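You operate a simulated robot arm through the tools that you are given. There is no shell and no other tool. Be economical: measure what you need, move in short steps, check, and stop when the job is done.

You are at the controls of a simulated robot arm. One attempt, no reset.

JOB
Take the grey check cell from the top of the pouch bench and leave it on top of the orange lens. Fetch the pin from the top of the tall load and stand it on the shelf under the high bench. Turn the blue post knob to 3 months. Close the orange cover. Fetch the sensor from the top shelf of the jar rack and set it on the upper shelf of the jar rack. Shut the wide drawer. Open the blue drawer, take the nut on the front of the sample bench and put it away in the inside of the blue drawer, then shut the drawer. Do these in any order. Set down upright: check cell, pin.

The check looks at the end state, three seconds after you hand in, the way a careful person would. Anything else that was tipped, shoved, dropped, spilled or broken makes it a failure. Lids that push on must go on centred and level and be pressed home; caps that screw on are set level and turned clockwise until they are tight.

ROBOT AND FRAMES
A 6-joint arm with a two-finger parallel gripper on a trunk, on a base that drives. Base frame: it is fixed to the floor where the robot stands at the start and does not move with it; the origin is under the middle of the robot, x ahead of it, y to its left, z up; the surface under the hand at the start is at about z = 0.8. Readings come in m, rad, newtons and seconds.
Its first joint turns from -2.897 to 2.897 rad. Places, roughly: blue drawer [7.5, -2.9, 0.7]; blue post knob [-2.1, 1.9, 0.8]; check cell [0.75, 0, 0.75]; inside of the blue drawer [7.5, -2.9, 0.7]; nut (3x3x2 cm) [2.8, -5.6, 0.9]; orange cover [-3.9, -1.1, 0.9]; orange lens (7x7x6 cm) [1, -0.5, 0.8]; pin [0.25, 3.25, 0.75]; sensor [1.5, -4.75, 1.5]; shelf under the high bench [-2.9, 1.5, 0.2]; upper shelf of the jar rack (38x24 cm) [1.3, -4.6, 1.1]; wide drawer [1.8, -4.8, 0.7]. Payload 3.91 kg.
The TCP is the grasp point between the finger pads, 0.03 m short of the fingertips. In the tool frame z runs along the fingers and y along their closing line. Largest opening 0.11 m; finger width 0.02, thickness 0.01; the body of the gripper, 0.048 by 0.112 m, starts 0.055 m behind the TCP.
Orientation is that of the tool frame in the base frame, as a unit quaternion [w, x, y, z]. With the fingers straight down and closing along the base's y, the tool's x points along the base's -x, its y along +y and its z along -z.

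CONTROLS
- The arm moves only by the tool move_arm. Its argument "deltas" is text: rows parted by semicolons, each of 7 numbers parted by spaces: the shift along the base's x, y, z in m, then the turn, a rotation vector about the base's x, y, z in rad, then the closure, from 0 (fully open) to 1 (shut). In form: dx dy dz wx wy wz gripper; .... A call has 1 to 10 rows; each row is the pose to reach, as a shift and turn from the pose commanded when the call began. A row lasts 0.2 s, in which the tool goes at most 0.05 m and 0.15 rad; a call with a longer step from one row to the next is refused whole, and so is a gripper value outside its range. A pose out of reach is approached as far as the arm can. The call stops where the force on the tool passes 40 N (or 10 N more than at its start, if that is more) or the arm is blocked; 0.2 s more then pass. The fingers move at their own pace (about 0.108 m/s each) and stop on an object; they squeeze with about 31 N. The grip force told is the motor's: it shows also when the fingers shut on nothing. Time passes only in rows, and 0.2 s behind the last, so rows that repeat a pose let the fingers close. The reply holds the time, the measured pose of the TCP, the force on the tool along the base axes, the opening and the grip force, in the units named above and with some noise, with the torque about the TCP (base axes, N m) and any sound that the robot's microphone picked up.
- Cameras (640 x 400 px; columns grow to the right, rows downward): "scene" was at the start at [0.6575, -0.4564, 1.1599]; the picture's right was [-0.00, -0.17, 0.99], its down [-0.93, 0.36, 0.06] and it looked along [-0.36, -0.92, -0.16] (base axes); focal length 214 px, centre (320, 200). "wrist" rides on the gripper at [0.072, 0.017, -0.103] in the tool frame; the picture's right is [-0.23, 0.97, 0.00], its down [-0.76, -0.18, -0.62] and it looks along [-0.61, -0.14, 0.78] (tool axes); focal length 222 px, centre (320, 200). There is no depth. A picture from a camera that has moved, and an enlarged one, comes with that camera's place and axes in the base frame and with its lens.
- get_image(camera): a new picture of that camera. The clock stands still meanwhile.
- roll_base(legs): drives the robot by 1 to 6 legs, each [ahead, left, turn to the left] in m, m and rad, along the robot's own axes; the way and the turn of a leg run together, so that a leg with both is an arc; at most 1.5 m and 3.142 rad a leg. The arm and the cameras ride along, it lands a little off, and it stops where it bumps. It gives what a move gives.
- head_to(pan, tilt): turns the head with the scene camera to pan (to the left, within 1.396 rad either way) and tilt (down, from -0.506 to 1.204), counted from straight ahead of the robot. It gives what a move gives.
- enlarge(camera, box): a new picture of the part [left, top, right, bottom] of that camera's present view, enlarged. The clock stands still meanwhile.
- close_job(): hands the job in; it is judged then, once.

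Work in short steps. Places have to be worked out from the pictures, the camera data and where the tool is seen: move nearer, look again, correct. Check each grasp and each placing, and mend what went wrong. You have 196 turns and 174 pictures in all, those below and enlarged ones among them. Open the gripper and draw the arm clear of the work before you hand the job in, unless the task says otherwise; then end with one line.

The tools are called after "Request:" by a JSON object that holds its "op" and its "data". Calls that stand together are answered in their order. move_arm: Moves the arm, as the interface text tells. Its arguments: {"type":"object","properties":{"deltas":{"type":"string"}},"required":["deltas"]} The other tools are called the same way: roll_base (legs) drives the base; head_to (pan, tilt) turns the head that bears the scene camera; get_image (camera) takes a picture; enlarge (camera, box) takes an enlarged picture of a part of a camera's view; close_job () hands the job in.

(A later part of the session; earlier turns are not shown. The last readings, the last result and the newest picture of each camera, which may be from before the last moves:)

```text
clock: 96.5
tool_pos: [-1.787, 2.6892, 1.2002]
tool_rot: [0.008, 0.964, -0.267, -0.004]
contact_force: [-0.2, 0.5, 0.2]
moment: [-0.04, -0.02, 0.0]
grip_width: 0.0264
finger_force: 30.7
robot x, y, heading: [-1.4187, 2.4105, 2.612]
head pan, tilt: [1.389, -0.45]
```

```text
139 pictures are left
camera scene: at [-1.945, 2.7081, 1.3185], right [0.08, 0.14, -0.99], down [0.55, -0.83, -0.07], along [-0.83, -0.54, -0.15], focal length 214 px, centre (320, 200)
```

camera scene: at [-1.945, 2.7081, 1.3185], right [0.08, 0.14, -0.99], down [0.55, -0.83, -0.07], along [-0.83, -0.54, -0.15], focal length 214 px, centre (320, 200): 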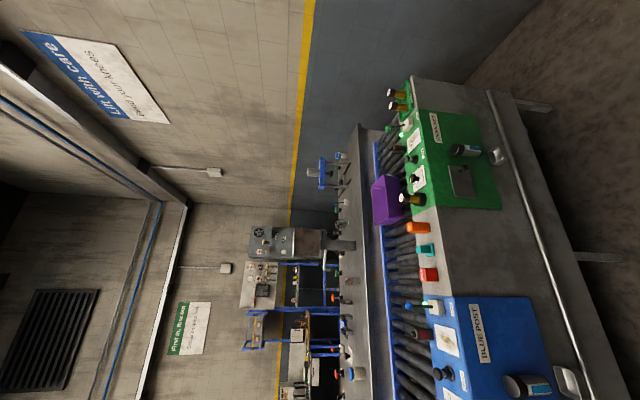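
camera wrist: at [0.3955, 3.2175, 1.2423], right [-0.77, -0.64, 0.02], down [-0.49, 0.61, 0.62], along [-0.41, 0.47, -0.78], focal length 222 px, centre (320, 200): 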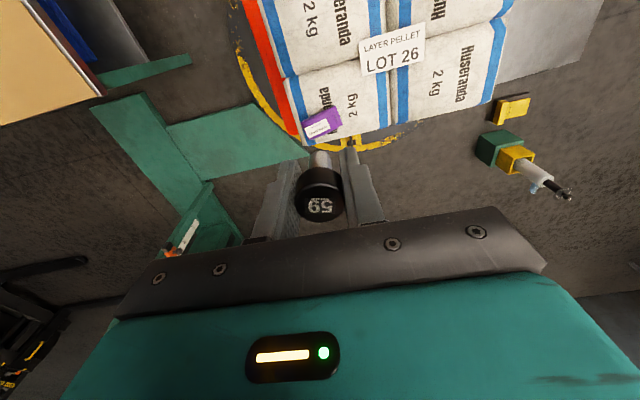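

Blue post is right here; behind it is another bench. I turn to face and level the hand for an upright look.

Request:
{"op": "roll_base", "data": {"legs": [[0, 0, 1.45]]}}

Request:
{"op": "move_arm", "data": {"deltas": "0 0 0.01 -0.12 0.09 0 1; 0 0 0.02 -0.232 0.174 0 1; 0 0 0.03 -0.348 0.261 0 1; 0 0 0.04 -0.464 0.348 0 1; 0 0 0.05 -0.58 0.435 0 1; 0 0 0.06 -0.696 0.522 0 1; 0 0 0.07 -0.812 0.609 0 1; 0 0 0.08 -0.928 0.696 0 1; 0 0 0.08 -1.044 0.783 0 1; 0 0 0.08 -1.16 0.87 0 1"}}

Request:
{"op": "head_to", "data": {"pan": 0, "tilt": 0.4}}

Request:
{"op": "get_image", "data": {"camera": "scene"}}

```text
clock: 100.5
tool_pos: [-1.7388, 2.0804, 1.2006]
tool_rot: [0.009, 0.898, 0.44, 0.003]
contact_force: [0.5, 0.5, -0.8]
moment: [-0.01, 0.0, -0.03]
grip_width: 0.0266
finger_force: 31.0
robot x, y, heading: [-1.4181, 2.4102, -2.211]
head pan, tilt: [1.389, -0.45]
```

```text
clock: 102.7
tool_pos: [-1.7394, 2.0787, 1.2816]
tool_rot: [0.308, 0.668, 0.334, -0.589]
contact_force: [0.3, 0.0, -1.0]
moment: [0.02, 0.04, -0.03]
grip_width: 0.0266
finger_force: 30.1
robot x, y, heading: [-1.4172, 2.4146, -2.217]
head pan, tilt: [1.389, -0.45]
```

```text
clock: 104.2
tool_pos: [-1.7385, 2.079, 1.2812]
tool_rot: [0.307, 0.669, 0.334, -0.589]
contact_force: [-0.3, -0.2, 0.0]
moment: [-0.05, 0.03, 0.02]
grip_width: 0.0264
finger_force: 30.8
robot x, y, heading: [-1.4152, 2.4125, -2.214]
head pan, tilt: [0.0, 0.4]
```

```text
138 pictures are left
camera scene: at [-1.7215, 2.1039, 1.3566], right [-0.81, 0.59, -0.02], down [0.3, 0.39, -0.87], along [-0.5, -0.71, -0.49], focal length 214 px, centre (320, 200)
```

scene: 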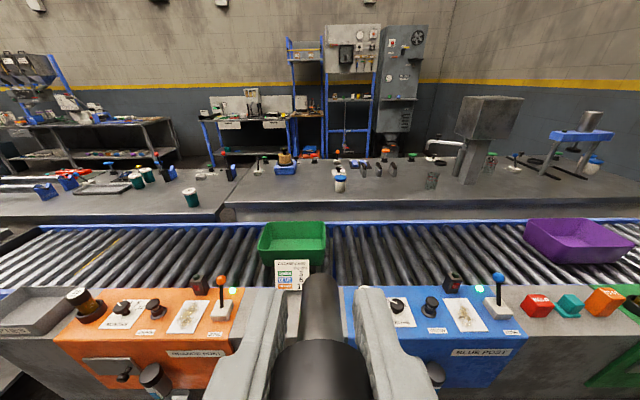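

The high bench is behind the conveyor, so its shelf must be reached from another side. I look right and left for the way around.

Request:
{"op": "head_to", "data": {"pan": -1.1, "tilt": 0.4}}

Request:
{"op": "get_image", "data": {"camera": "scene"}}

Request:
{"op": "head_to", "data": {"pan": 1.2, "tilt": 0.3}}

Request:
{"op": "get_image", "data": {"camera": "scene"}}

```text
clock: 105.5
tool_pos: [-1.7394, 2.0794, 1.2815]
tool_rot: [0.307, 0.67, 0.334, -0.588]
contact_force: [0.7, 0.2, -0.9]
moment: [0.03, -0.01, -0.01]
grip_width: 0.0266
finger_force: 31.1
robot x, y, heading: [-1.4182, 2.4119, -2.212]
head pan, tilt: [-1.1, 0.4]
```

```text
137 pictures are left
camera scene: at [-1.759, 2.1931, 1.3611], right [0.15, 0.98, 0.1], down [0.46, 0.02, -0.89], along [-0.88, 0.18, -0.45], focal length 214 px, centre (320, 200)
```

scene: 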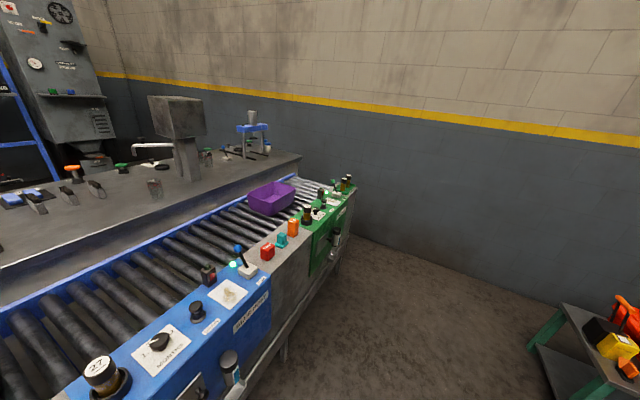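

```text
clock: 107.7
tool_pos: [-1.7385, 2.0798, 1.2804]
tool_rot: [0.307, 0.669, 0.334, -0.588]
contact_force: [0.8, 0.3, -0.5]
moment: [0.01, 0.0, -0.01]
grip_width: 0.0262
finger_force: 30.8
robot x, y, heading: [-1.4188, 2.414, -2.213]
head pan, tilt: [1.201, 0.3]
```

```text
136 pictures are left
camera scene: at [-1.6177, 2.0994, 1.3743], right [-0.84, -0.54, -0.12], down [-0.08, 0.33, -0.94], along [0.54, -0.78, -0.32], focal length 214 px, centre (320, 200)
```

scene: 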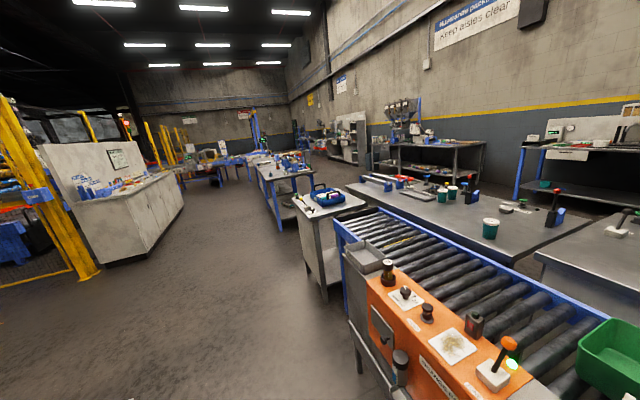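

Way round is via the left end (start area). First, a close look at the blue post's dial and nearby flat spots where the pin could stand for a moment.

Request:
{"op": "head_to", "data": {"pan": -0.4, "tilt": 0.9}}

Request:
{"op": "get_image", "data": {"camera": "scene"}}

```text
clock: 109.3
tool_pos: [-1.7382, 2.0788, 1.2801]
tool_rot: [0.308, 0.669, 0.335, -0.588]
contact_force: [0.6, -0.2, -1.3]
moment: [-0.02, 0.0, -0.02]
grip_width: 0.0266
finger_force: 31.1
robot x, y, heading: [-1.4176, 2.4098, -2.211]
head pan, tilt: [-0.4, 0.901]
```

```text
135 pictures are left
camera scene: at [-1.7283, 2.1434, 1.3161], right [-0.52, 0.85, 0.03], down [0.72, 0.46, -0.53], along [-0.46, -0.25, -0.85], focal length 214 px, centre (320, 200)
```

scene: 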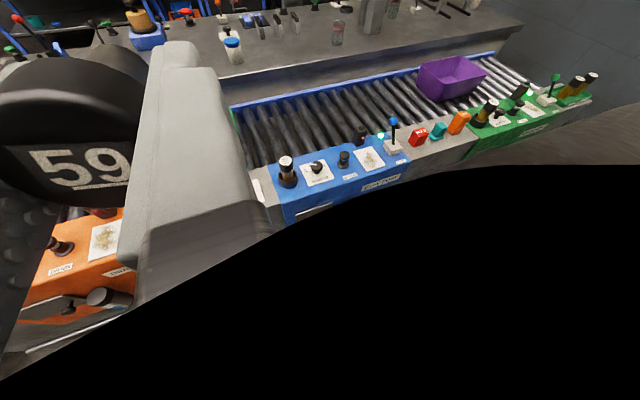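

Flat grey strip right of the blue post can hold the pin briefly. I shift right, pitch the hand down and look.

Request:
{"op": "roll_base", "data": {"legs": [[0, -0.38, 0]]}}

Request:
{"op": "move_arm", "data": {"deltas": "0 0 0 0.12 -0.09 0 1; 0 0 0 0.232 -0.174 0 1; 0 0 0 0.348 -0.261 0 1; 0 0 0 0.464 -0.348 0 1; 0 0 0 0.58 -0.435 0 1; 0 0 0 0.696 -0.522 0 1; 0 0 0 0.812 -0.609 0 1; 0 0 0 0.928 -0.696 0 1; -0.02 -0.02 0 1.044 -0.783 0 1; -0.04 -0.04 0 1.16 -0.87 0 1"}}

Request:
{"op": "head_to", "data": {"pan": -0.2, "tilt": -0.3}}

Request:
{"op": "get_image", "data": {"camera": "scene"}}

Request:
{"op": "get_image", "data": {"camera": "wrist"}}

```text
clock: 111.8
tool_pos: [-2.044, 2.308, 1.2809]
tool_rot: [0.308, 0.669, 0.334, -0.589]
contact_force: [-0.1, 0.3, 0.1]
moment: [0.0, 0.01, 0.0]
grip_width: 0.026
finger_force: 30.8
robot x, y, heading: [-1.7237, 2.6439, -2.211]
head pan, tilt: [-0.4, 0.901]
```

```text
clock: 114.0
tool_pos: [-2.0831, 2.2675, 1.2811]
tool_rot: [0.008, 0.898, 0.44, 0.004]
contact_force: [0.7, 1.3, 0.2]
moment: [-0.06, 0.07, 0.0]
grip_width: 0.0262
finger_force: 30.8
robot x, y, heading: [-1.7224, 2.6418, -2.214]
head pan, tilt: [-0.4, 0.901]
```

```text
clock: 115.4
tool_pos: [-2.0846, 2.2688, 1.2804]
tool_rot: [0.008, 0.898, 0.44, 0.002]
contact_force: [-1.0, -0.8, -0.7]
moment: [0.03, 0.07, 0.0]
grip_width: 0.0265
finger_force: 31.1
robot x, y, heading: [-1.727, 2.6374, -2.217]
head pan, tilt: [-0.201, -0.3]
```

```text
134 pictures are left
camera scene: at [-2.1785, 2.1722, 1.3326], right [-0.78, 0.6, 0.18], down [0.54, 0.79, -0.29], along [-0.32, -0.13, -0.94], focal length 214 px, centre (320, 200)
```

scene: 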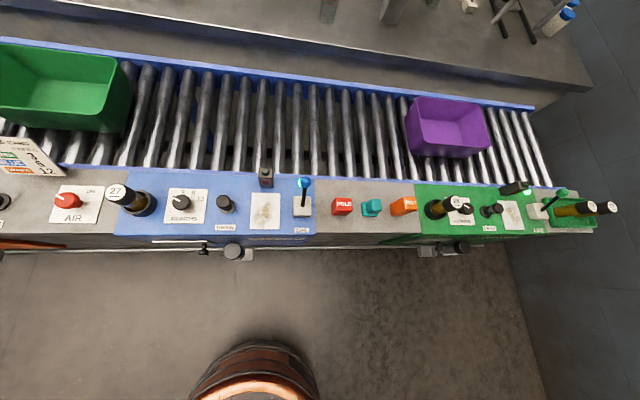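

```text
133 pictures are left
camera wrist: at [-2.0277, 2.3167, 1.3831], right [0.63, -0.78, 0.02], down [-0.61, -0.48, 0.62], along [-0.47, -0.4, -0.78], focal length 222 px, centre (320, 200)
```

wrist: 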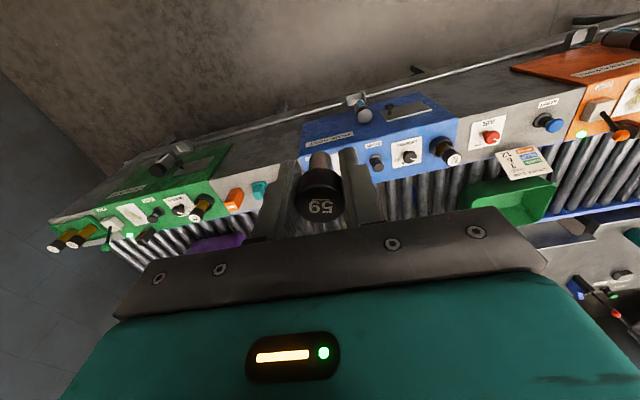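

I enlarge the strip to judge free space for the pin.

Request:
{"op": "enlarge", "data": {"camera": "scene", "box": [100, 150, 440, 270]}}

Request:
{"op": "enlarge", "data": {"camera": "scene", "box": [290, 170, 440, 260]}}

```text
1.88 times, centred on (270, 210) of scene
camera zoom: at [-2.1785, 2.1722, 1.3326], right [-0.78, 0.6, 0.18], down [0.54, 0.79, -0.29], along [-0.32, -0.13, -0.94], focal length 404 px, centre (414, 181)
```

zoom: 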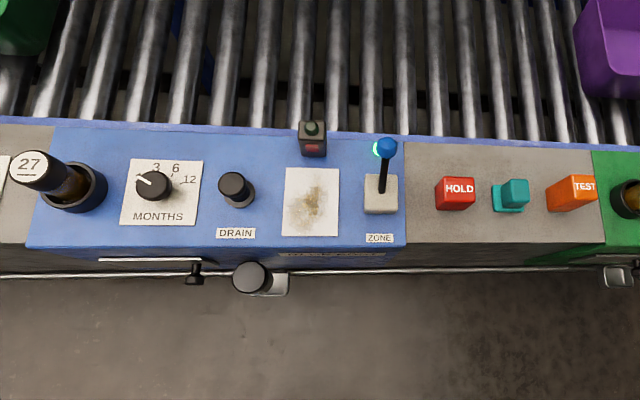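

```text
4.27 times, centred on (365, 215) of scene
camera zoom: at [-2.1785, 2.1722, 1.3326], right [-0.78, 0.6, 0.18], down [0.54, 0.79, -0.29], along [-0.32, -0.13, -0.94], focal length 915 px, centre (128, 136)
```

zoom: 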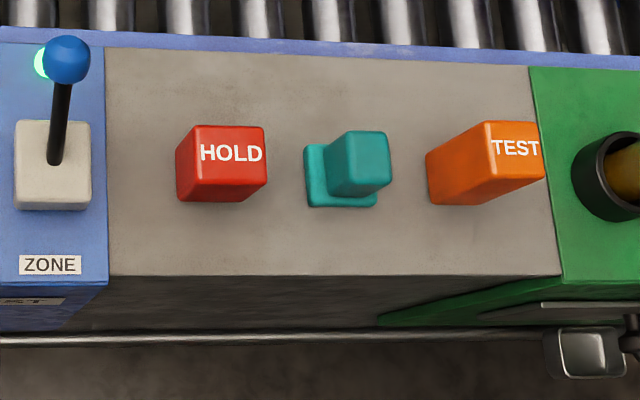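

Too tight there for a regrasp. I'll do the pin first: drive left to the small cart beside the conveyor, where the pin can be set down and re-gripped with a level hand.

Request:
{"op": "roll_base", "data": {"legs": [[0, 1.05, 0], [0, 1.0, 0]]}}

Request:
{"op": "head_to", "data": {"pan": 0, "tilt": -0.3}}

Request:
{"op": "get_image", "data": {"camera": "scene"}}

```text
clock: 125.5
tool_pos: [-0.4455, 1.0433, 1.2794]
tool_rot: [0.009, 0.896, 0.443, 0.002]
contact_force: [0.4, 1.2, -1.0]
moment: [-0.01, 0.0, 0.02]
grip_width: 0.0264
finger_force: 30.9
robot x, y, heading: [-0.0918, 1.416, -2.206]
head pan, tilt: [-0.201, -0.3]
```

```text
clock: 126.2
tool_pos: [-0.4447, 1.0439, 1.282]
tool_rot: [0.01, 0.896, 0.443, 0.002]
contact_force: [-0.2, -0.8, -0.5]
moment: [0.01, 0.01, -0.02]
grip_width: 0.0263
finger_force: 30.7
robot x, y, heading: [-0.0885, 1.4173, -2.207]
head pan, tilt: [0.0, -0.3]
```

```text
130 pictures are left
camera scene: at [-0.5267, 0.9376, 1.3311], right [-0.79, 0.61, -0.02], down [0.58, 0.75, -0.3], along [-0.17, -0.25, -0.95], focal length 214 px, centre (320, 200)
```

scene: 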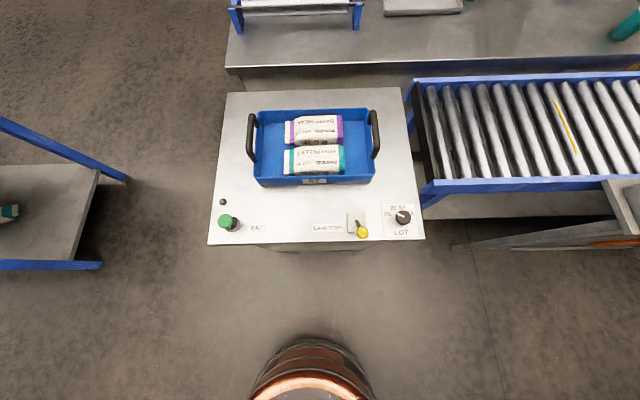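

The cart top has a free patch between the tray and the controls. I bring the pin over it, at about (-0.53,0.765), and look again.

Request:
{"op": "move_arm", "data": {"deltas": "-0.01 -0.031 -0.031 0 0 0 1; -0.02 -0.062 -0.062 0 0 0 1; -0.03 -0.093 -0.093 0 0 0 1; -0.04 -0.124 -0.124 0 0 0 1; -0.05 -0.155 -0.155 0 0 0 1; -0.06 -0.186 -0.186 0 0 0 1; -0.07 -0.217 -0.217 0 0 0 1; -0.08 -0.248 -0.248 0 0 0 1; -0.087 -0.279 -0.279 0 0 0 1"}}

Request:
{"op": "get_image", "data": {"camera": "wrist"}}

Request:
{"op": "head_to", "data": {"pan": 0, "tilt": 0.6}}

Request:
{"op": "get_image", "data": {"camera": "scene"}}

```text
clock: 128.2
tool_pos: [-0.5318, 0.7655, 1.0014]
tool_rot: [0.01, 0.897, 0.442, 0.001]
contact_force: [1.2, 1.4, 0.5]
moment: [-0.06, 0.05, 0.0]
grip_width: 0.0265
finger_force: 30.8
robot x, y, heading: [-0.0881, 1.4178, -2.206]
head pan, tilt: [0.0, -0.3]
```

```text
129 pictures are left
camera wrist: at [-0.4757, 0.8147, 1.1046], right [0.64, -0.77, 0.02], down [-0.61, -0.49, 0.62], along [-0.47, -0.41, -0.78], focal length 222 px, centre (320, 200)
```

wrist: 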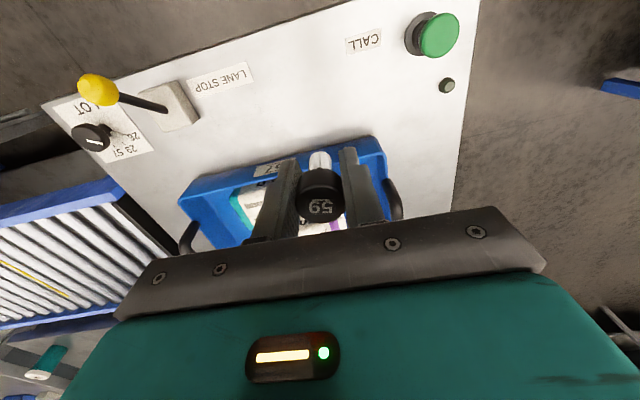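

```text
clock: 129.4
tool_pos: [-0.5318, 0.7656, 1.0008]
tool_rot: [0.008, 0.896, 0.444, 0.003]
contact_force: [-0.2, 0.0, -0.8]
moment: [0.0, -0.01, 0.01]
grip_width: 0.0262
finger_force: 31.1
robot x, y, heading: [-0.0883, 1.4229, -2.205]
head pan, tilt: [0.0, 0.6]
```

```text
128 pictures are left
camera scene: at [-0.5643, 0.7235, 1.042], right [-0.79, 0.61, -0.02], down [0.49, 0.66, 0.56], along [0.35, 0.44, -0.83], focal length 214 px, centre (320, 200)
```

scene: 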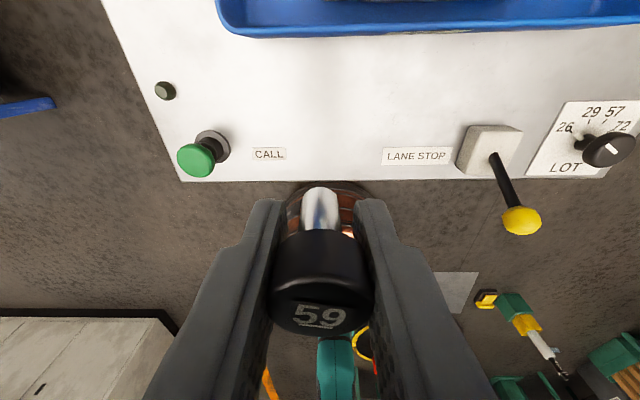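

Cart top is z≈0.804 and the pin bottom about 0.042 below the TCP. I lower to just above and then feel for contact.

Request:
{"op": "move_arm", "data": {"deltas": "0 0 -0.045 0 0 0 1; 0 0 -0.09 0 0 0 1; 0 0 -0.13 0 0 0 1; 0 0 -0.143 0 0 0 1; 0 0 -0.146 0 0 0 1; 0 0 -0.149 0 0 0 1; 0 0 -0.152 0 0 0 1; 0 0 -0.155 0 0 0 1"}}

Request:
{"op": "get_image", "data": {"camera": "wrist"}}

```text
clock: 131.2
tool_pos: [-0.5316, 0.7634, 0.8454]
tool_rot: [0.008, 0.897, 0.443, 0.004]
contact_force: [0.3, 0.4, -0.7]
moment: [0.02, 0.0, 0.02]
grip_width: 0.0262
finger_force: 31.1
robot x, y, heading: [-0.0886, 1.4213, -2.209]
head pan, tilt: [0.0, 0.6]
```

```text
127 pictures are left
camera wrist: at [-0.4761, 0.8132, 0.949], right [0.64, -0.77, 0.02], down [-0.61, -0.49, 0.62], along [-0.47, -0.41, -0.78], focal length 222 px, centre (320, 200)
```

wrist: 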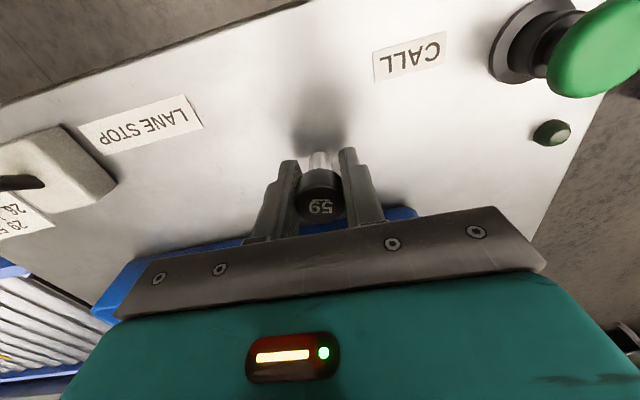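

Nearly down; I go on in 2 mm steps until contact.

Request:
{"op": "move_arm", "data": {"deltas": "0 0 -0.002 0 0 0 1; 0 0 -0.004 0 0 0 1; 0 0 -0.006 0 0 0 1; 0 0 -0.008 0 0 0 1"}}

```text
clock: 132.2
tool_pos: [-0.5314, 0.7645, 0.8373]
tool_rot: [0.008, 0.897, 0.443, 0.002]
contact_force: [0.6, -0.5, 0.0]
moment: [0.02, 0.0, 0.0]
grip_width: 0.0265
finger_force: 31.2
robot x, y, heading: [-0.0877, 1.4158, -2.207]
head pan, tilt: [0.0, 0.6]
```

Request:
{"op": "enlarge", "data": {"camera": "wrist", "box": [230, 90, 410, 230]}}

```text
2.86 times, centred on (320, 160) of wrist
camera zoom: at [-0.4762, 0.8131, 0.9406], right [0.64, -0.77, 0.02], down [-0.61, -0.49, 0.62], along [-0.47, -0.41, -0.78], focal length 635 px, centre (320, 314)
```

zoom: 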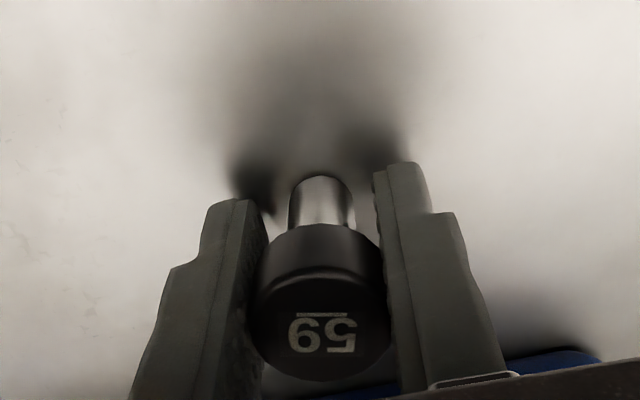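

Pin bottom looks a few mm lower than the fingertips and nearly touching. I continue gently.

Request:
{"op": "move_arm", "data": {"deltas": "0 0 -0.0015 0 0 0 1; 0 0 -0.003 0 0 0 1; 0 0 -0.0045 0 0 0 1"}}

```text
clock: 133.1
tool_pos: [-0.5329, 0.7637, 0.836]
tool_rot: [0.01, 0.897, 0.443, 0.002]
contact_force: [-0.3, -4.5, 27.6]
moment: [-0.18, 0.13, 0.02]
grip_width: 0.0264
finger_force: 30.8
robot x, y, heading: [-0.0911, 1.4159, -2.208]
head pan, tilt: [0.0, 0.6]
```

Contact at z≈0.836. I ease up 2 mm, open, and rise.

Request:
{"op": "move_arm", "data": {"deltas": "0 0 0.002 0 0 0 1; 0 0 0.002 0 0 0 0.6; 0 0 0.002 0 0 0 0.4; 0 0 0.002 0 0 0 0.2; 0 0 0.002 0 0 0 0; 0 0 0.05 0 0 0 0; 0 0 0.1 0 0 0 0; 0 0 0.15 0 0 0 0"}}

Request:
{"op": "get_image", "data": {"camera": "wrist"}}

Request:
{"op": "get_image", "data": {"camera": "scene"}}

```text
clock: 134.8
tool_pos: [-0.5312, 0.7654, 0.9821]
tool_rot: [0.009, 0.897, 0.442, 0.003]
contact_force: [0.8, -1.1, -0.5]
moment: [0.02, -0.01, 0.01]
grip_width: 0.1102
finger_force: 0.1
robot x, y, heading: [-0.0892, 1.4228, -2.207]
head pan, tilt: [0.0, 0.6]
```

```text
125 pictures are left
camera wrist: at [-0.4756, 0.8141, 1.0854], right [0.64, -0.77, 0.02], down [-0.61, -0.49, 0.62], along [-0.47, -0.41, -0.78], focal length 222 px, centre (320, 200)
```

wrist: 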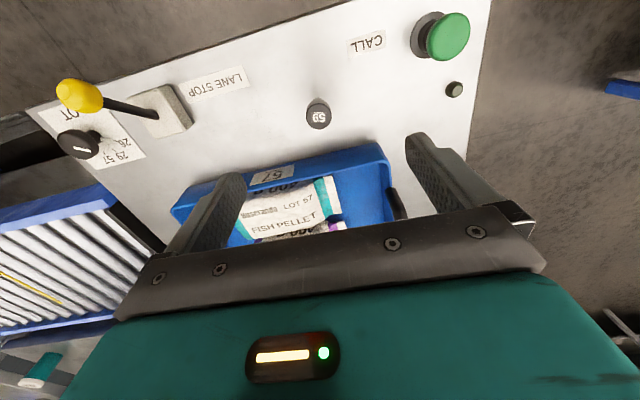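

```text
124 pictures are left
camera scene: at [-0.5638, 0.7232, 1.0232], right [-0.79, 0.61, -0.02], down [0.49, 0.66, 0.56], along [0.35, 0.44, -0.83], focal length 214 px, centre (320, 200)
```

scene: 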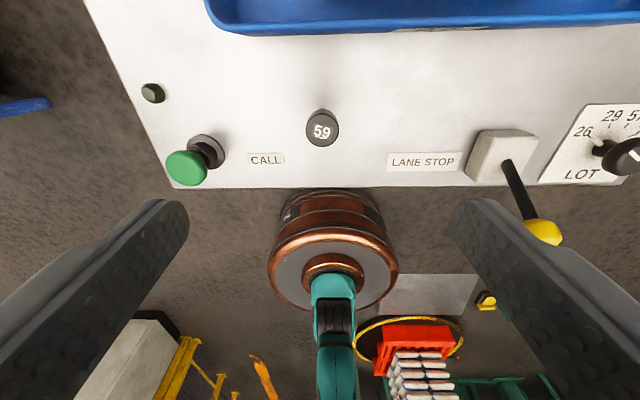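

The pin stands well on the cart with a free hand now. I'll do the blue post knob next: raise, retract, drive right.

Request:
{"op": "move_arm", "data": {"deltas": "0 0 0.05 0 0 0 0; 0 0 0.1 0 0 0 0; 0 0 0.15 0 0 0 0; 0 0 0.2 0 0 0 0; 0.03 0.04 0.2 0 0 0 0; 0.06 0.08 0.2 0 0 0 0; 0.09 0.12 0.2 0 0 0 0"}}

Request:
{"op": "roll_base", "data": {"legs": [[0, -0.93, 0], [0, -0.93, 0]]}}

Request:
{"op": "head_to", "data": {"pan": 0, "tilt": -0.4}}

Request:
{"op": "get_image", "data": {"camera": "scene"}}

```text
clock: 136.4
tool_pos: [-0.442, 0.8816, 1.1827]
tool_rot: [0.007, 0.897, 0.443, 0.003]
contact_force: [-2.3, -1.5, -0.8]
moment: [0.1, -0.03, 0.01]
grip_width: 0.1101
finger_force: 0.1
robot x, y, heading: [-0.0863, 1.4189, -2.209]
head pan, tilt: [0.0, 0.6]
```

```text
clock: 145.9
tool_pos: [-1.9545, 1.991, 1.184]
tool_rot: [0.008, 0.896, 0.443, 0.002]
contact_force: [0.3, 0.0, 0.4]
moment: [0.0, -0.02, -0.01]
grip_width: 0.11
finger_force: 0.1
robot x, y, heading: [-1.6037, 2.5266, -2.203]
head pan, tilt: [0.0, 0.6]
```

```text
clock: 147.1
tool_pos: [-1.9553, 1.9915, 1.1842]
tool_rot: [0.008, 0.896, 0.444, 0.003]
contact_force: [0.5, -0.1, -0.7]
moment: [-0.04, 0.01, 0.0]
grip_width: 0.1098
finger_force: 0.0
robot x, y, heading: [-1.601, 2.5262, -2.205]
head pan, tilt: [0.0, -0.4]
```

```text
123 pictures are left
camera scene: at [-2.0411, 1.8791, 1.2409], right [-0.8, 0.61, -0.02], down [0.56, 0.73, -0.39], along [-0.22, -0.32, -0.92], focal length 214 px, centre (320, 200)
```

scene: 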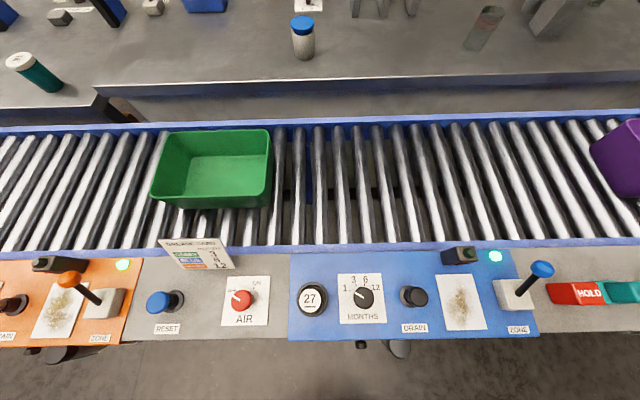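

Request:
{"op": "enlarge", "data": {"camera": "scene", "box": [290, 255, 440, 349]}}

```text
4.26 times, centred on (365, 302) of scene
camera zoom: at [-2.0411, 1.8791, 1.2409], right [-0.8, 0.61, -0.02], down [0.56, 0.73, -0.39], along [-0.22, -0.32, -0.92], focal length 913 px, centre (128, -234)
```

zoom: 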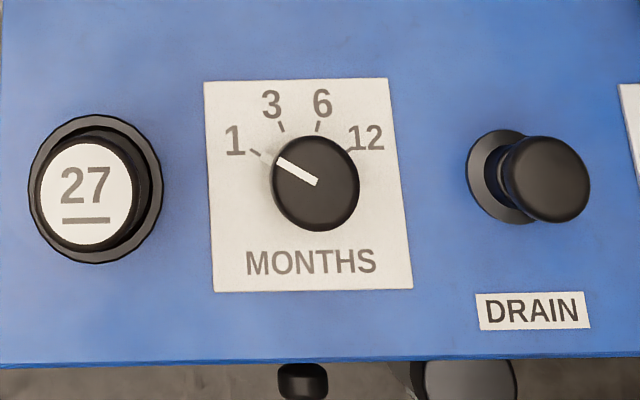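

The pointer is at 1; the 3 mark is about 40° clockwise. I go above the knob with the fingers half closed and view it from both cameras.

Request:
{"op": "move_arm", "data": {"deltas": "-0.03 -0.015 -0.03 0 0 0 0.45; -0.06 -0.03 -0.06 0 0 0 0.45; -0.09 -0.045 -0.09 0 0 0 0.45; -0.125 -0.062 -0.12 0 0 0 0.45; -0.125 -0.062 -0.15 0 0 0 0.45"}}

Request:
{"op": "get_image", "data": {"camera": "wrist"}}

Request:
{"op": "head_to", "data": {"pan": 0, "tilt": 0.6}}

Request:
{"op": "get_image", "data": {"camera": "scene"}}

```text
clock: 148.3
tool_pos: [-2.0812, 1.9283, 1.0349]
tool_rot: [0.008, 0.896, 0.444, 0.002]
contact_force: [0.1, 0.5, -0.6]
moment: [-0.02, 0.04, -0.04]
grip_width: 0.0605
finger_force: 0.1
robot x, y, heading: [-1.6022, 2.5289, -2.205]
head pan, tilt: [0.0, -0.4]
```

```text
121 pictures are left
camera wrist: at [-2.0252, 1.9783, 1.1375], right [0.64, -0.77, 0.02], down [-0.61, -0.49, 0.62], along [-0.47, -0.41, -0.78], focal length 222 px, centre (320, 200)
```

wrist: 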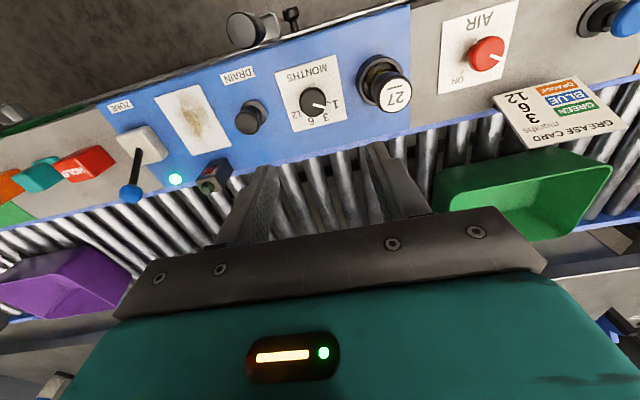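

```text
clock: 149.6
tool_pos: [-2.0803, 1.9298, 1.0359]
tool_rot: [0.009, 0.896, 0.444, 0.002]
contact_force: [-0.5, -0.3, -0.1]
moment: [0.03, 0.01, 0.02]
grip_width: 0.0604
finger_force: 0.0
robot x, y, heading: [-1.598, 2.526, -2.204]
head pan, tilt: [0.0, 0.6]
```

```text
120 pictures are left
camera scene: at [-2.1132, 1.887, 1.0756], right [-0.8, 0.61, -0.02], down [0.49, 0.66, 0.56], along [0.35, 0.44, -0.83], focal length 214 px, centre (320, 200)
```

scene: 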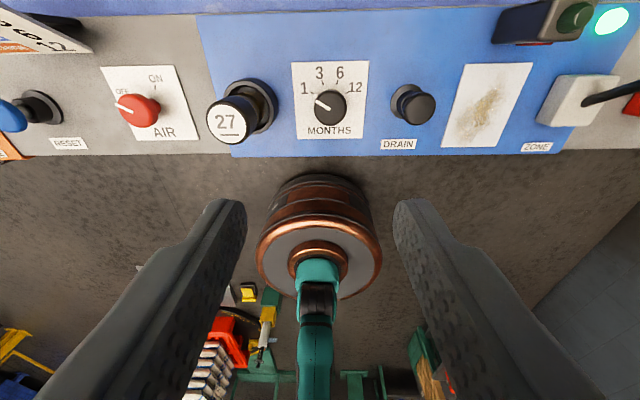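

Panel is level at z≈0.804 and the knob top is at about (-2.090,1.930,0.827). I descend to TCP z≈0.842 and close on the knob.

Request:
{"op": "move_arm", "data": {"deltas": "-0.009 0 -0.04 0 0 0 0.45; -0.009 0 -0.085 0 0 0 0.45; -0.009 0 -0.13 0 0 0 0.45; -0.009 0 -0.17 0 0 0 0.45; -0.009 0 -0.185 0 0 0 0.45; -0.009 0 -0.193 0 0 0 0.45; -0.009 0 -0.193 0 0 0 1; -0.009 0 -0.193 0 0 0 1"}}

Request:
{"op": "get_image", "data": {"camera": "wrist"}}

```text
clock: 151.4
tool_pos: [-2.0887, 1.9303, 0.841]
tool_rot: [0.008, 0.896, 0.444, 0.003]
contact_force: [-3.9, 4.9, -6.0]
moment: [-0.43, 1.25, 0.02]
grip_width: 0.0356
finger_force: 45.5
robot x, y, heading: [-1.605, 2.523, -2.203]
head pan, tilt: [0.0, 0.6]
```

```text
119 pictures are left
camera wrist: at [-2.0339, 1.9792, 0.9437], right [0.64, -0.77, 0.02], down [-0.61, -0.49, 0.62], along [-0.47, -0.41, -0.78], focal length 222 px, centre (320, 200)
```

wrist: 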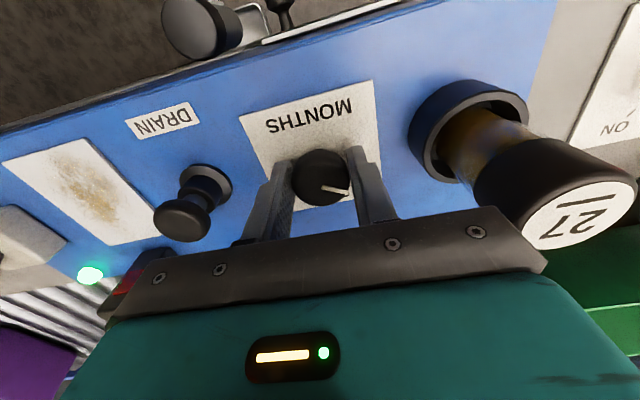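

Knob gripped. I turn it clockwise (seen from above) by about 40°.

Request:
{"op": "move_arm", "data": {"deltas": "0 0 0 0 0 -0.12 1; 0 0 0 0 0 -0.24 1; 0 0 0 0 0 -0.36 1; 0 0 0 0 0 -0.48 1; 0 0 0 0 0 -0.6 1; 0 0 0 0 0 -0.7 1; 0 0 0 0 0 -0.7 1"}}

Request:
{"op": "move_arm", "data": {"deltas": "0 0 0 0 0 0 0.45; 0 0 0 0 0 0 0.45; 0 0 0.05 0 0 0 0.45; 0 0 0.1 0 0 0 0.45; 0 0 0.15 0 0 0 0.45; 0 0 0.2 0 0 0 0.45; 0 0 0.2 0 0 0.14 0.45; 0 0 0.2 0 0 0.28 0.45; 0 0 0.2 0 0 0.42 0.45; 0 0 0.2 0 0 0.56 0.45"}}

Request:
{"op": "get_image", "data": {"camera": "scene"}}

```text
clock: 153.0
tool_pos: [-2.0891, 1.9283, 0.841]
tool_rot: [0.009, 0.994, 0.11, 0.001]
contact_force: [6.5, 9.1, -20.5]
moment: [0.86, -0.38, -0.03]
grip_width: 0.0358
finger_force: 44.5
robot x, y, heading: [-1.6022, 2.5267, -2.201]
head pan, tilt: [0.0, 0.6]
```

```text
clock: 155.2
tool_pos: [-2.0879, 1.9295, 1.041]
tool_rot: [0.008, 0.925, 0.381, 0.003]
contact_force: [0.1, -0.5, 0.2]
moment: [0.01, 0.0, -0.03]
grip_width: 0.0605
finger_force: 0.0
robot x, y, heading: [-1.6055, 2.525, -2.201]
head pan, tilt: [0.0, 0.6]
```

```text
118 pictures are left
camera scene: at [-2.1272, 1.892, 1.0824], right [-0.7, 0.71, -0.02], down [0.58, 0.59, 0.56], along [0.41, 0.39, -0.83], focal length 214 px, centre (320, 200)
```

scene: 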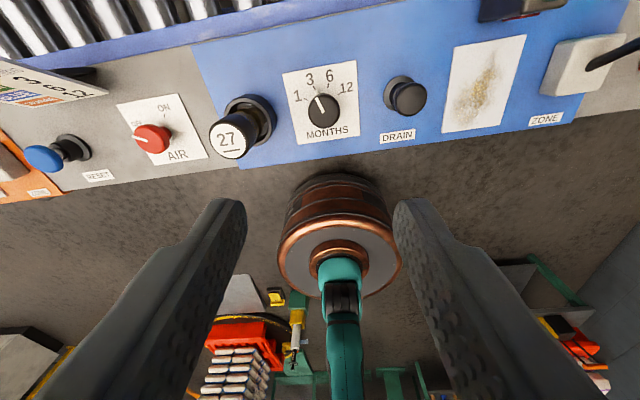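

Request:
{"op": "enlarge", "data": {"camera": "scene", "box": [275, 60, 371, 150]}}

```text
4.44 times, centred on (323, 105) of scene
camera zoom: at [-2.1272, 1.892, 1.0824], right [-0.7, 0.71, -0.02], down [0.58, 0.59, 0.56], along [0.41, 0.39, -0.83], focal length 953 px, centre (307, 622)
```

zoom: 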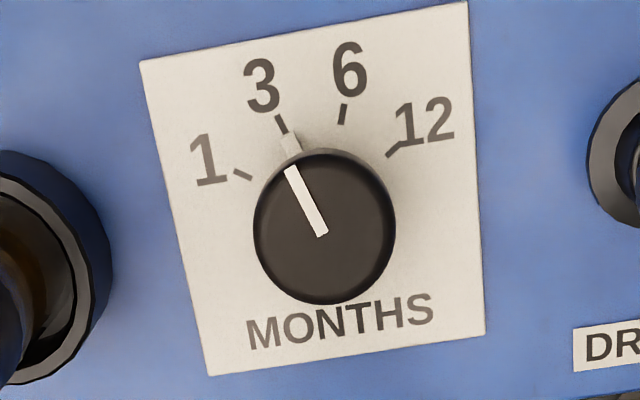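

The pointer sits exactly on 3. Now I raise and drive back to the cart for the pin.

Request:
{"op": "move_arm", "data": {"deltas": "0.01 0.02 0.04 0 0 0.1 0; 0.02 0.04 0.08 0 0 0.14 0; 0.04 0.07 0.1 0 0 0.14 0; 0.06 0.1 0.12 0 0 0.14 0; 0.08 0.13 0.14 0 0 0.14 0"}}

Request:
{"op": "roll_base", "data": {"legs": [[0, 0.94, 0], [0, 0.94, 0]]}}

```text
clock: 156.4
tool_pos: [-2.0086, 2.0594, 1.1795]
tool_rot: [0.009, 0.896, 0.443, 0.004]
contact_force: [-0.2, -1.1, -1.0]
moment: [0.07, -0.06, 0.01]
grip_width: 0.11
finger_force: 0.0
robot x, y, heading: [-1.6034, 2.5292, -2.204]
head pan, tilt: [0.0, 0.6]
```

```text
clock: 165.8
tool_pos: [-0.492, 0.9537, 1.182]
tool_rot: [0.008, 0.894, 0.448, 0.003]
contact_force: [-0.3, 0.1, 1.2]
moment: [0.03, -0.01, 0.01]
grip_width: 0.11
finger_force: 0.0
robot x, y, heading: [-0.0873, 1.4286, -2.193]
head pan, tilt: [0.0, 0.6]
```

I pitch the hand to 30° below level and go to a pre-grasp pose in front of the pin.

Request:
{"op": "move_arm", "data": {"deltas": "0.003 -0.013 -0.02 -0.104 0.08 0 0.3; 0.006 -0.026 -0.05 -0.207 0.16 0 0.3; 0.009 -0.04 -0.08 -0.31 0.24 0 0.3; 0.012 -0.053 -0.11 -0.414 0.32 0 0.3; 0.015 -0.066 -0.145 -0.518 0.4 0 0.3; 0.018 -0.08 -0.18 -0.62 0.48 0 0.3; 0.02 -0.093 -0.215 -0.725 0.56 0 0.3; 0.0224 -0.106 -0.25 -0.828 0.642 0 0.3; 0.0224 -0.106 -0.279 -0.828 0.642 0 0.3"}}

Request:
{"op": "head_to", "data": {"pan": 0, "tilt": 0.5}}

Request:
{"op": "get_image", "data": {"camera": "scene"}}

Request:
{"op": "get_image", "data": {"camera": "wrist"}}

```text
clock: 167.8
tool_pos: [-0.4697, 0.8487, 0.9012]
tool_rot: [0.241, 0.789, 0.361, -0.435]
contact_force: [0.1, 0.6, 0.8]
moment: [0.13, 0.06, 0.05]
grip_width: 0.077
finger_force: 0.1
robot x, y, heading: [-0.0869, 1.4235, -2.195]
head pan, tilt: [0.0, 0.6]
```

```text
clock: 168.5
tool_pos: [-0.4707, 0.8486, 0.8991]
tool_rot: [0.241, 0.789, 0.361, -0.435]
contact_force: [-0.2, 0.3, -0.6]
moment: [0.01, -0.04, 0.0]
grip_width: 0.0769
finger_force: 0.0
robot x, y, heading: [-0.0904, 1.4275, -2.196]
head pan, tilt: [0.0, 0.499]
```

```text
116 pictures are left
camera scene: at [-0.4717, 0.8543, 0.9744], right [-0.78, 0.62, -0.07], down [0.56, 0.65, -0.51], along [-0.28, -0.44, -0.86], focal length 214 px, centre (320, 200)
```

scene: 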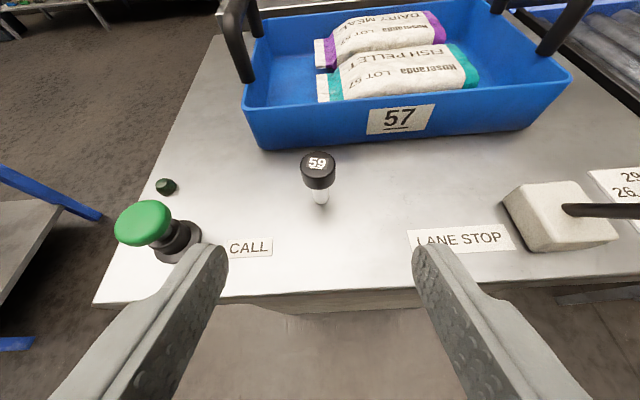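

```text
115 pictures are left
camera wrist: at [-0.378, 0.9368, 0.8911], right [0.68, -0.69, 0.26], down [-0.09, 0.27, 0.96], along [-0.73, -0.67, 0.12], focal length 222 px, centre (320, 200)
```

wrist: 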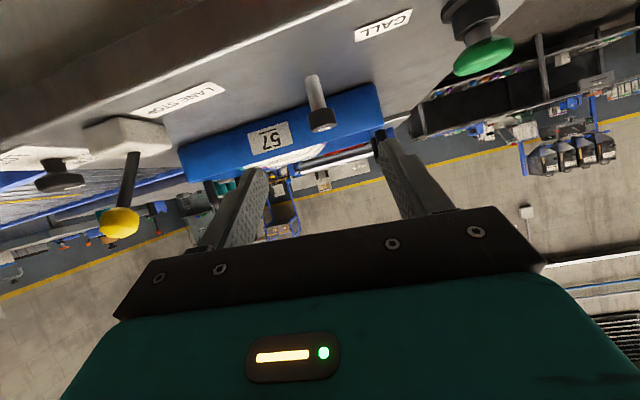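

The hand has a small roll (0.07 rad); I remove it, then advance to the pin's head and close.

Request:
{"op": "move_arm", "data": {"deltas": "0 0 0 0.0393 0.0532 0.0388 0.3; -0.02 -0.028 -0.019 0.0393 0.0532 0.0388 0.3; -0.04 -0.055 -0.037 0.0393 0.0532 0.0388 0.3; -0.051 -0.07 -0.048 0.0393 0.0532 0.0388 0.3; -0.061 -0.084 -0.057 0.0393 0.0532 0.0388 0.3"}}

Request:
{"op": "get_image", "data": {"camera": "scene"}}

Request:
{"op": "get_image", "data": {"camera": "wrist"}}

```text
clock: 169.7
tool_pos: [-0.5317, 0.7641, 0.8461]
tool_rot: [0.208, 0.756, 0.422, -0.455]
contact_force: [0.3, -0.2, 0.5]
moment: [0.01, -0.02, 0.02]
grip_width: 0.0771
finger_force: 0.1
robot x, y, heading: [-0.0895, 1.4259, -2.197]
head pan, tilt: [0.0, 0.499]
```

```text
114 pictures are left
camera scene: at [-0.524, 0.7642, 0.9195], right [-0.83, 0.56, 0.07], down [0.45, 0.73, -0.52], along [-0.34, -0.4, -0.85], focal length 214 px, centre (320, 200)
```

scene: 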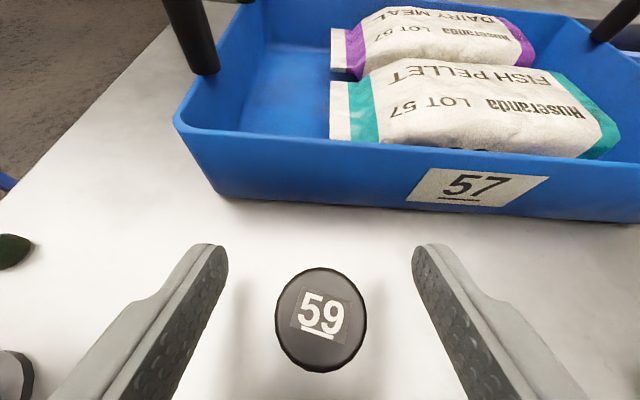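

```text
113 pictures are left
camera wrist: at [-0.4474, 0.86, 0.8327], right [0.75, -0.65, 0.13], down [0.0, 0.19, 0.98], along [-0.66, -0.74, 0.15], focal length 222 px, centre (320, 200)
```

wrist: 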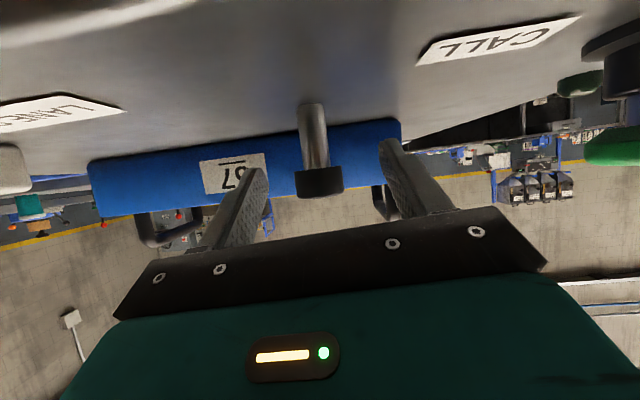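

Now the roll reads the other way (−0.07), so the last command overdid it; I undo half and read the pose.

Request:
{"op": "move_arm", "data": {"deltas": "0 0 -0.001 -0.02 -0.027 -0.02 0.3; 0 0 -0.002 -0.036 -0.049 -0.036 0.3; 0 0 -0.002 -0.036 -0.049 -0.036 0.3"}}

```text
clock: 170.5
tool_pos: [-0.531, 0.7651, 0.8429]
tool_rot: [0.221, 0.771, 0.394, -0.449]
contact_force: [-0.2, 0.7, -0.1]
moment: [0.05, 0.01, -0.01]
grip_width: 0.0771
finger_force: 0.0
robot x, y, heading: [-0.0892, 1.4242, -2.195]
head pan, tilt: [0.0, 0.499]
```

Roll is now about −0.013, fine. I close on the head.

Request:
{"op": "move_arm", "data": {"deltas": "0 0 0 0 0 0 0.5; 0 0 0 0 0 0 0.7; 0 0 0 0 0 0 1; 0 0 0 0 0 0 1; 0 0 0 0 0 0 1"}}

Request:
{"op": "get_image", "data": {"camera": "wrist"}}

```text
clock: 171.7
tool_pos: [-0.5312, 0.7648, 0.8435]
tool_rot: [0.223, 0.77, 0.395, -0.449]
contact_force: [-0.4, -0.5, 0.7]
moment: [-0.01, 0.01, -0.04]
grip_width: 0.0265
finger_force: 31.1
robot x, y, heading: [-0.0892, 1.4244, -2.193]
head pan, tilt: [0.0, 0.499]
```

```text
112 pictures are left
camera wrist: at [-0.4435, 0.8569, 0.8315], right [0.72, -0.67, 0.19], down [-0.04, 0.23, 0.97], along [-0.69, -0.71, 0.14], focal length 222 px, centre (320, 200)
```

wrist: 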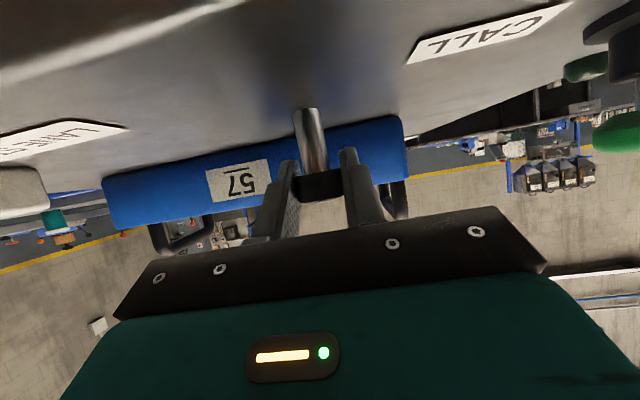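

Pin gripped level. I lift, retract, and drive through the gap to the aisle behind the benches.

Request:
{"op": "move_arm", "data": {"deltas": "0 0 0.04 0 0 0 1; 0 0 0.09 0 0 0 1; 0 0 0.14 0 0 0 1; 0 0 0.19 0 0 0 1; 0.02 0.027 0.22 0 0 0 1; 0.045 0.06 0.25 0 0 0 1; 0.07 0.093 0.27 0 0 0 1; 0.095 0.126 0.29 0 0 0 1; 0.12 0.16 0.3 0 0 0 1; 0.14 0.187 0.3 0 0 0 1"}}

Request:
{"op": "roll_base", "data": {"legs": [[0, 0.72, 0], [0.9, 0, -0.015], [0.8, 0, 0], [0.8, 0, 0]]}}

Request:
{"op": "head_to", "data": {"pan": -1.0, "tilt": -0.3}}

Request:
{"op": "get_image", "data": {"camera": "scene"}}

```text
refused: row 6 steps farther than a row can; nothing moved
```

```text
clock: 173.1
tool_pos: [-0.4611, 0.714, 0.8436]
tool_rot: [0.221, 0.771, 0.393, -0.45]
contact_force: [-1.3, -0.2, 2.9]
moment: [0.03, -0.08, 0.0]
grip_width: 0.0268
finger_force: 30.5
robot x, y, heading: [-0.0163, 1.3712, -2.198]
head pan, tilt: [0.0, 0.499]
heard: click
stopped in leg 1: the force on the tool passed its limit at 73 N (the readings are from after the stop); the commanded pose is now the measured one
```

```text
clock: 174.4
tool_pos: [-0.4609, 0.7138, 0.8444]
tool_rot: [0.22, 0.771, 0.391, -0.451]
contact_force: [-1.9, -0.3, 2.7]
moment: [-0.04, -0.09, -0.01]
grip_width: 0.0266
finger_force: 31.1
robot x, y, heading: [-0.015, 1.372, -2.197]
head pan, tilt: [-1.0, -0.3]
```

```text
111 pictures are left
camera scene: at [-0.5053, 0.7596, 1.0047], right [0.01, 0.91, 0.42], down [-0.01, 0.42, -0.91], along [-1.0, 0.0, 0.01], focal length 214 px, centre (320, 200)
```

scene: 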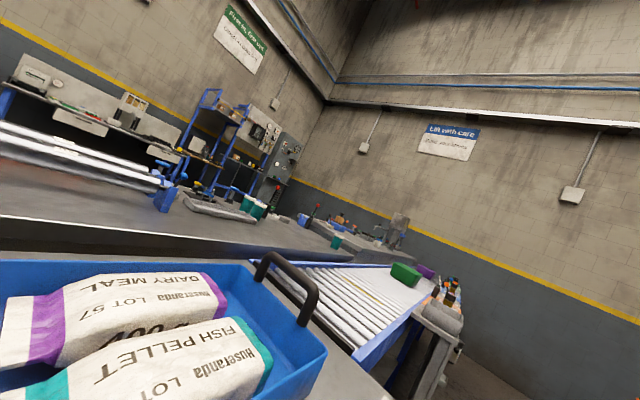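

The lift was refused, so the drive dragged the hand into something. I look at what was touched before anything else.

Request:
{"op": "get_image", "data": {"camera": "wrist"}}

Request:
{"op": "head_to", "data": {"pan": 0, "tilt": 0.6}}

Request:
{"op": "get_image", "data": {"camera": "scene"}}

```text
110 pictures are left
camera wrist: at [-0.3724, 0.8047, 0.8314], right [0.72, -0.67, 0.18], down [-0.04, 0.23, 0.97], along [-0.7, -0.7, 0.14], focal length 222 px, centre (320, 200)
```

wrist: 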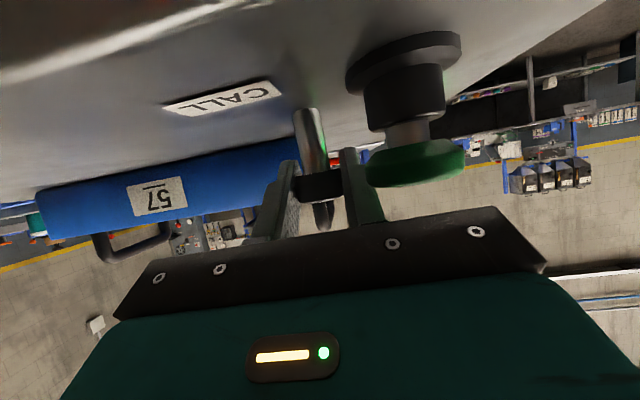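

```text
clock: 175.6
tool_pos: [-0.4604, 0.714, 0.8455]
tool_rot: [0.22, 0.771, 0.391, -0.451]
contact_force: [-1.8, -0.6, 2.2]
moment: [0.0, -0.08, 0.01]
grip_width: 0.0265
finger_force: 31.3
robot x, y, heading: [-0.0172, 1.3726, -2.198]
head pan, tilt: [0.0, 0.6]
```

```text
109 pictures are left
camera scene: at [-0.4531, 0.721, 0.9111], right [-0.8, 0.6, 0.01], down [0.53, 0.73, -0.44], along [-0.27, -0.34, -0.9], focal length 214 px, centre (320, 200)
```

scene: 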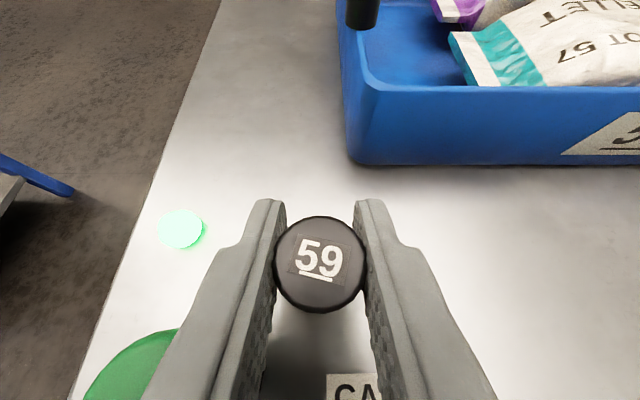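

My finger bumped the green CALL button and its lamp lit. I back the hand away from it, lift, and see whether the lamp stays on.

Request:
{"op": "move_arm", "data": {"deltas": "-0.012 0.009 0.001 0 0 0 1; -0.024 0.018 0.002 0 0 0 1; -0.036 0.027 0.005 0 0 0 1; -0.036 0.027 0.045 0 0 0 1; -0.036 0.027 0.09 0 0 0 1; -0.036 0.027 0.135 0 0 0 1; -0.036 0.027 0.18 0 0 0 1; -0.036 0.027 0.22 0 0 0 1"}}

Request:
{"op": "get_image", "data": {"camera": "scene"}}

```text
clock: 177.4
tool_pos: [-0.488, 0.7293, 1.0528]
tool_rot: [0.283, 0.79, 0.344, -0.42]
contact_force: [-2.3, -2.3, -6.2]
moment: [-0.11, 0.02, 0.01]
grip_width: 0.0266
finger_force: 30.6
out of reach, approached as far as the arm can: row 3, 4, 6, 7, 8
robot x, y, heading: [-0.0138, 1.3714, -2.199]
head pan, tilt: [0.0, 0.6]
```

```text
108 pictures are left
camera scene: at [-0.4893, 0.7452, 1.1198], right [-0.78, 0.6, -0.16], down [0.6, 0.67, -0.43], along [-0.16, -0.44, -0.89], focal length 214 px, centre (320, 200)
```

scene: 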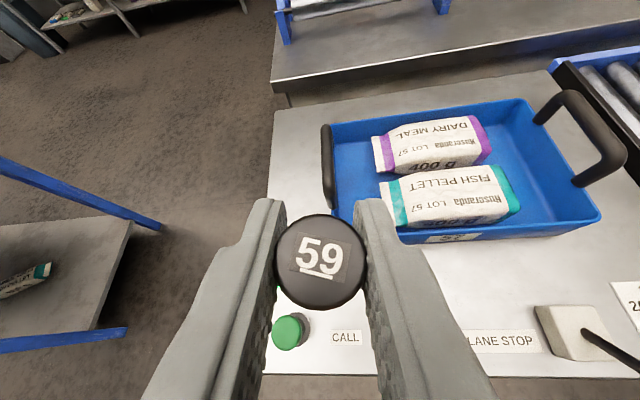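

The arm nears a reach limit in this pose. I retract a bit toward the robot and check the lamp.

Request:
{"op": "move_arm", "data": {"deltas": "0 0.03 0.01 0 0 0 1; -0.02 0.07 0.02 0 0 0 1; -0.05 0.1 0.03 0 0 0 1; -0.08 0.13 0.04 0 0 0 1; -0.08 0.17 0.05 0 0 0 1; -0.08 0.17 0.05 0 0 0 1"}}

Request:
{"op": "get_image", "data": {"camera": "scene"}}

```text
clock: 178.8
tool_pos: [-0.5653, 0.9019, 1.1081]
tool_rot: [0.284, 0.789, 0.343, -0.423]
contact_force: [0.5, 0.6, -0.6]
moment: [-0.01, 0.04, 0.0]
grip_width: 0.0269
finger_force: 30.8
robot x, y, heading: [-0.0146, 1.3689, -2.197]
head pan, tilt: [0.0, 0.6]
```

```text
107 pictures are left
camera scene: at [-0.5668, 0.917, 1.1757], right [-0.78, 0.6, -0.16], down [0.6, 0.67, -0.44], along [-0.16, -0.44, -0.88], focal length 214 px, centre (320, 200)
```

scene: 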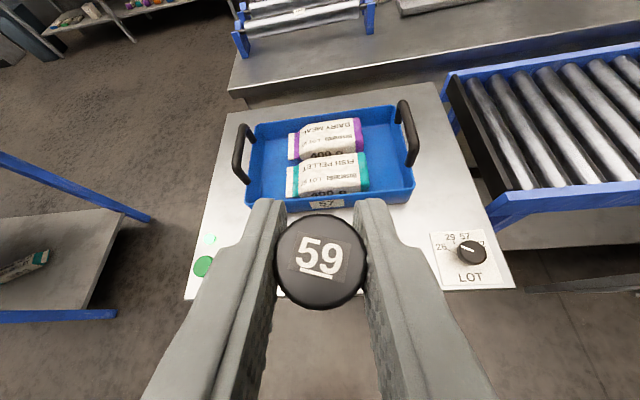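

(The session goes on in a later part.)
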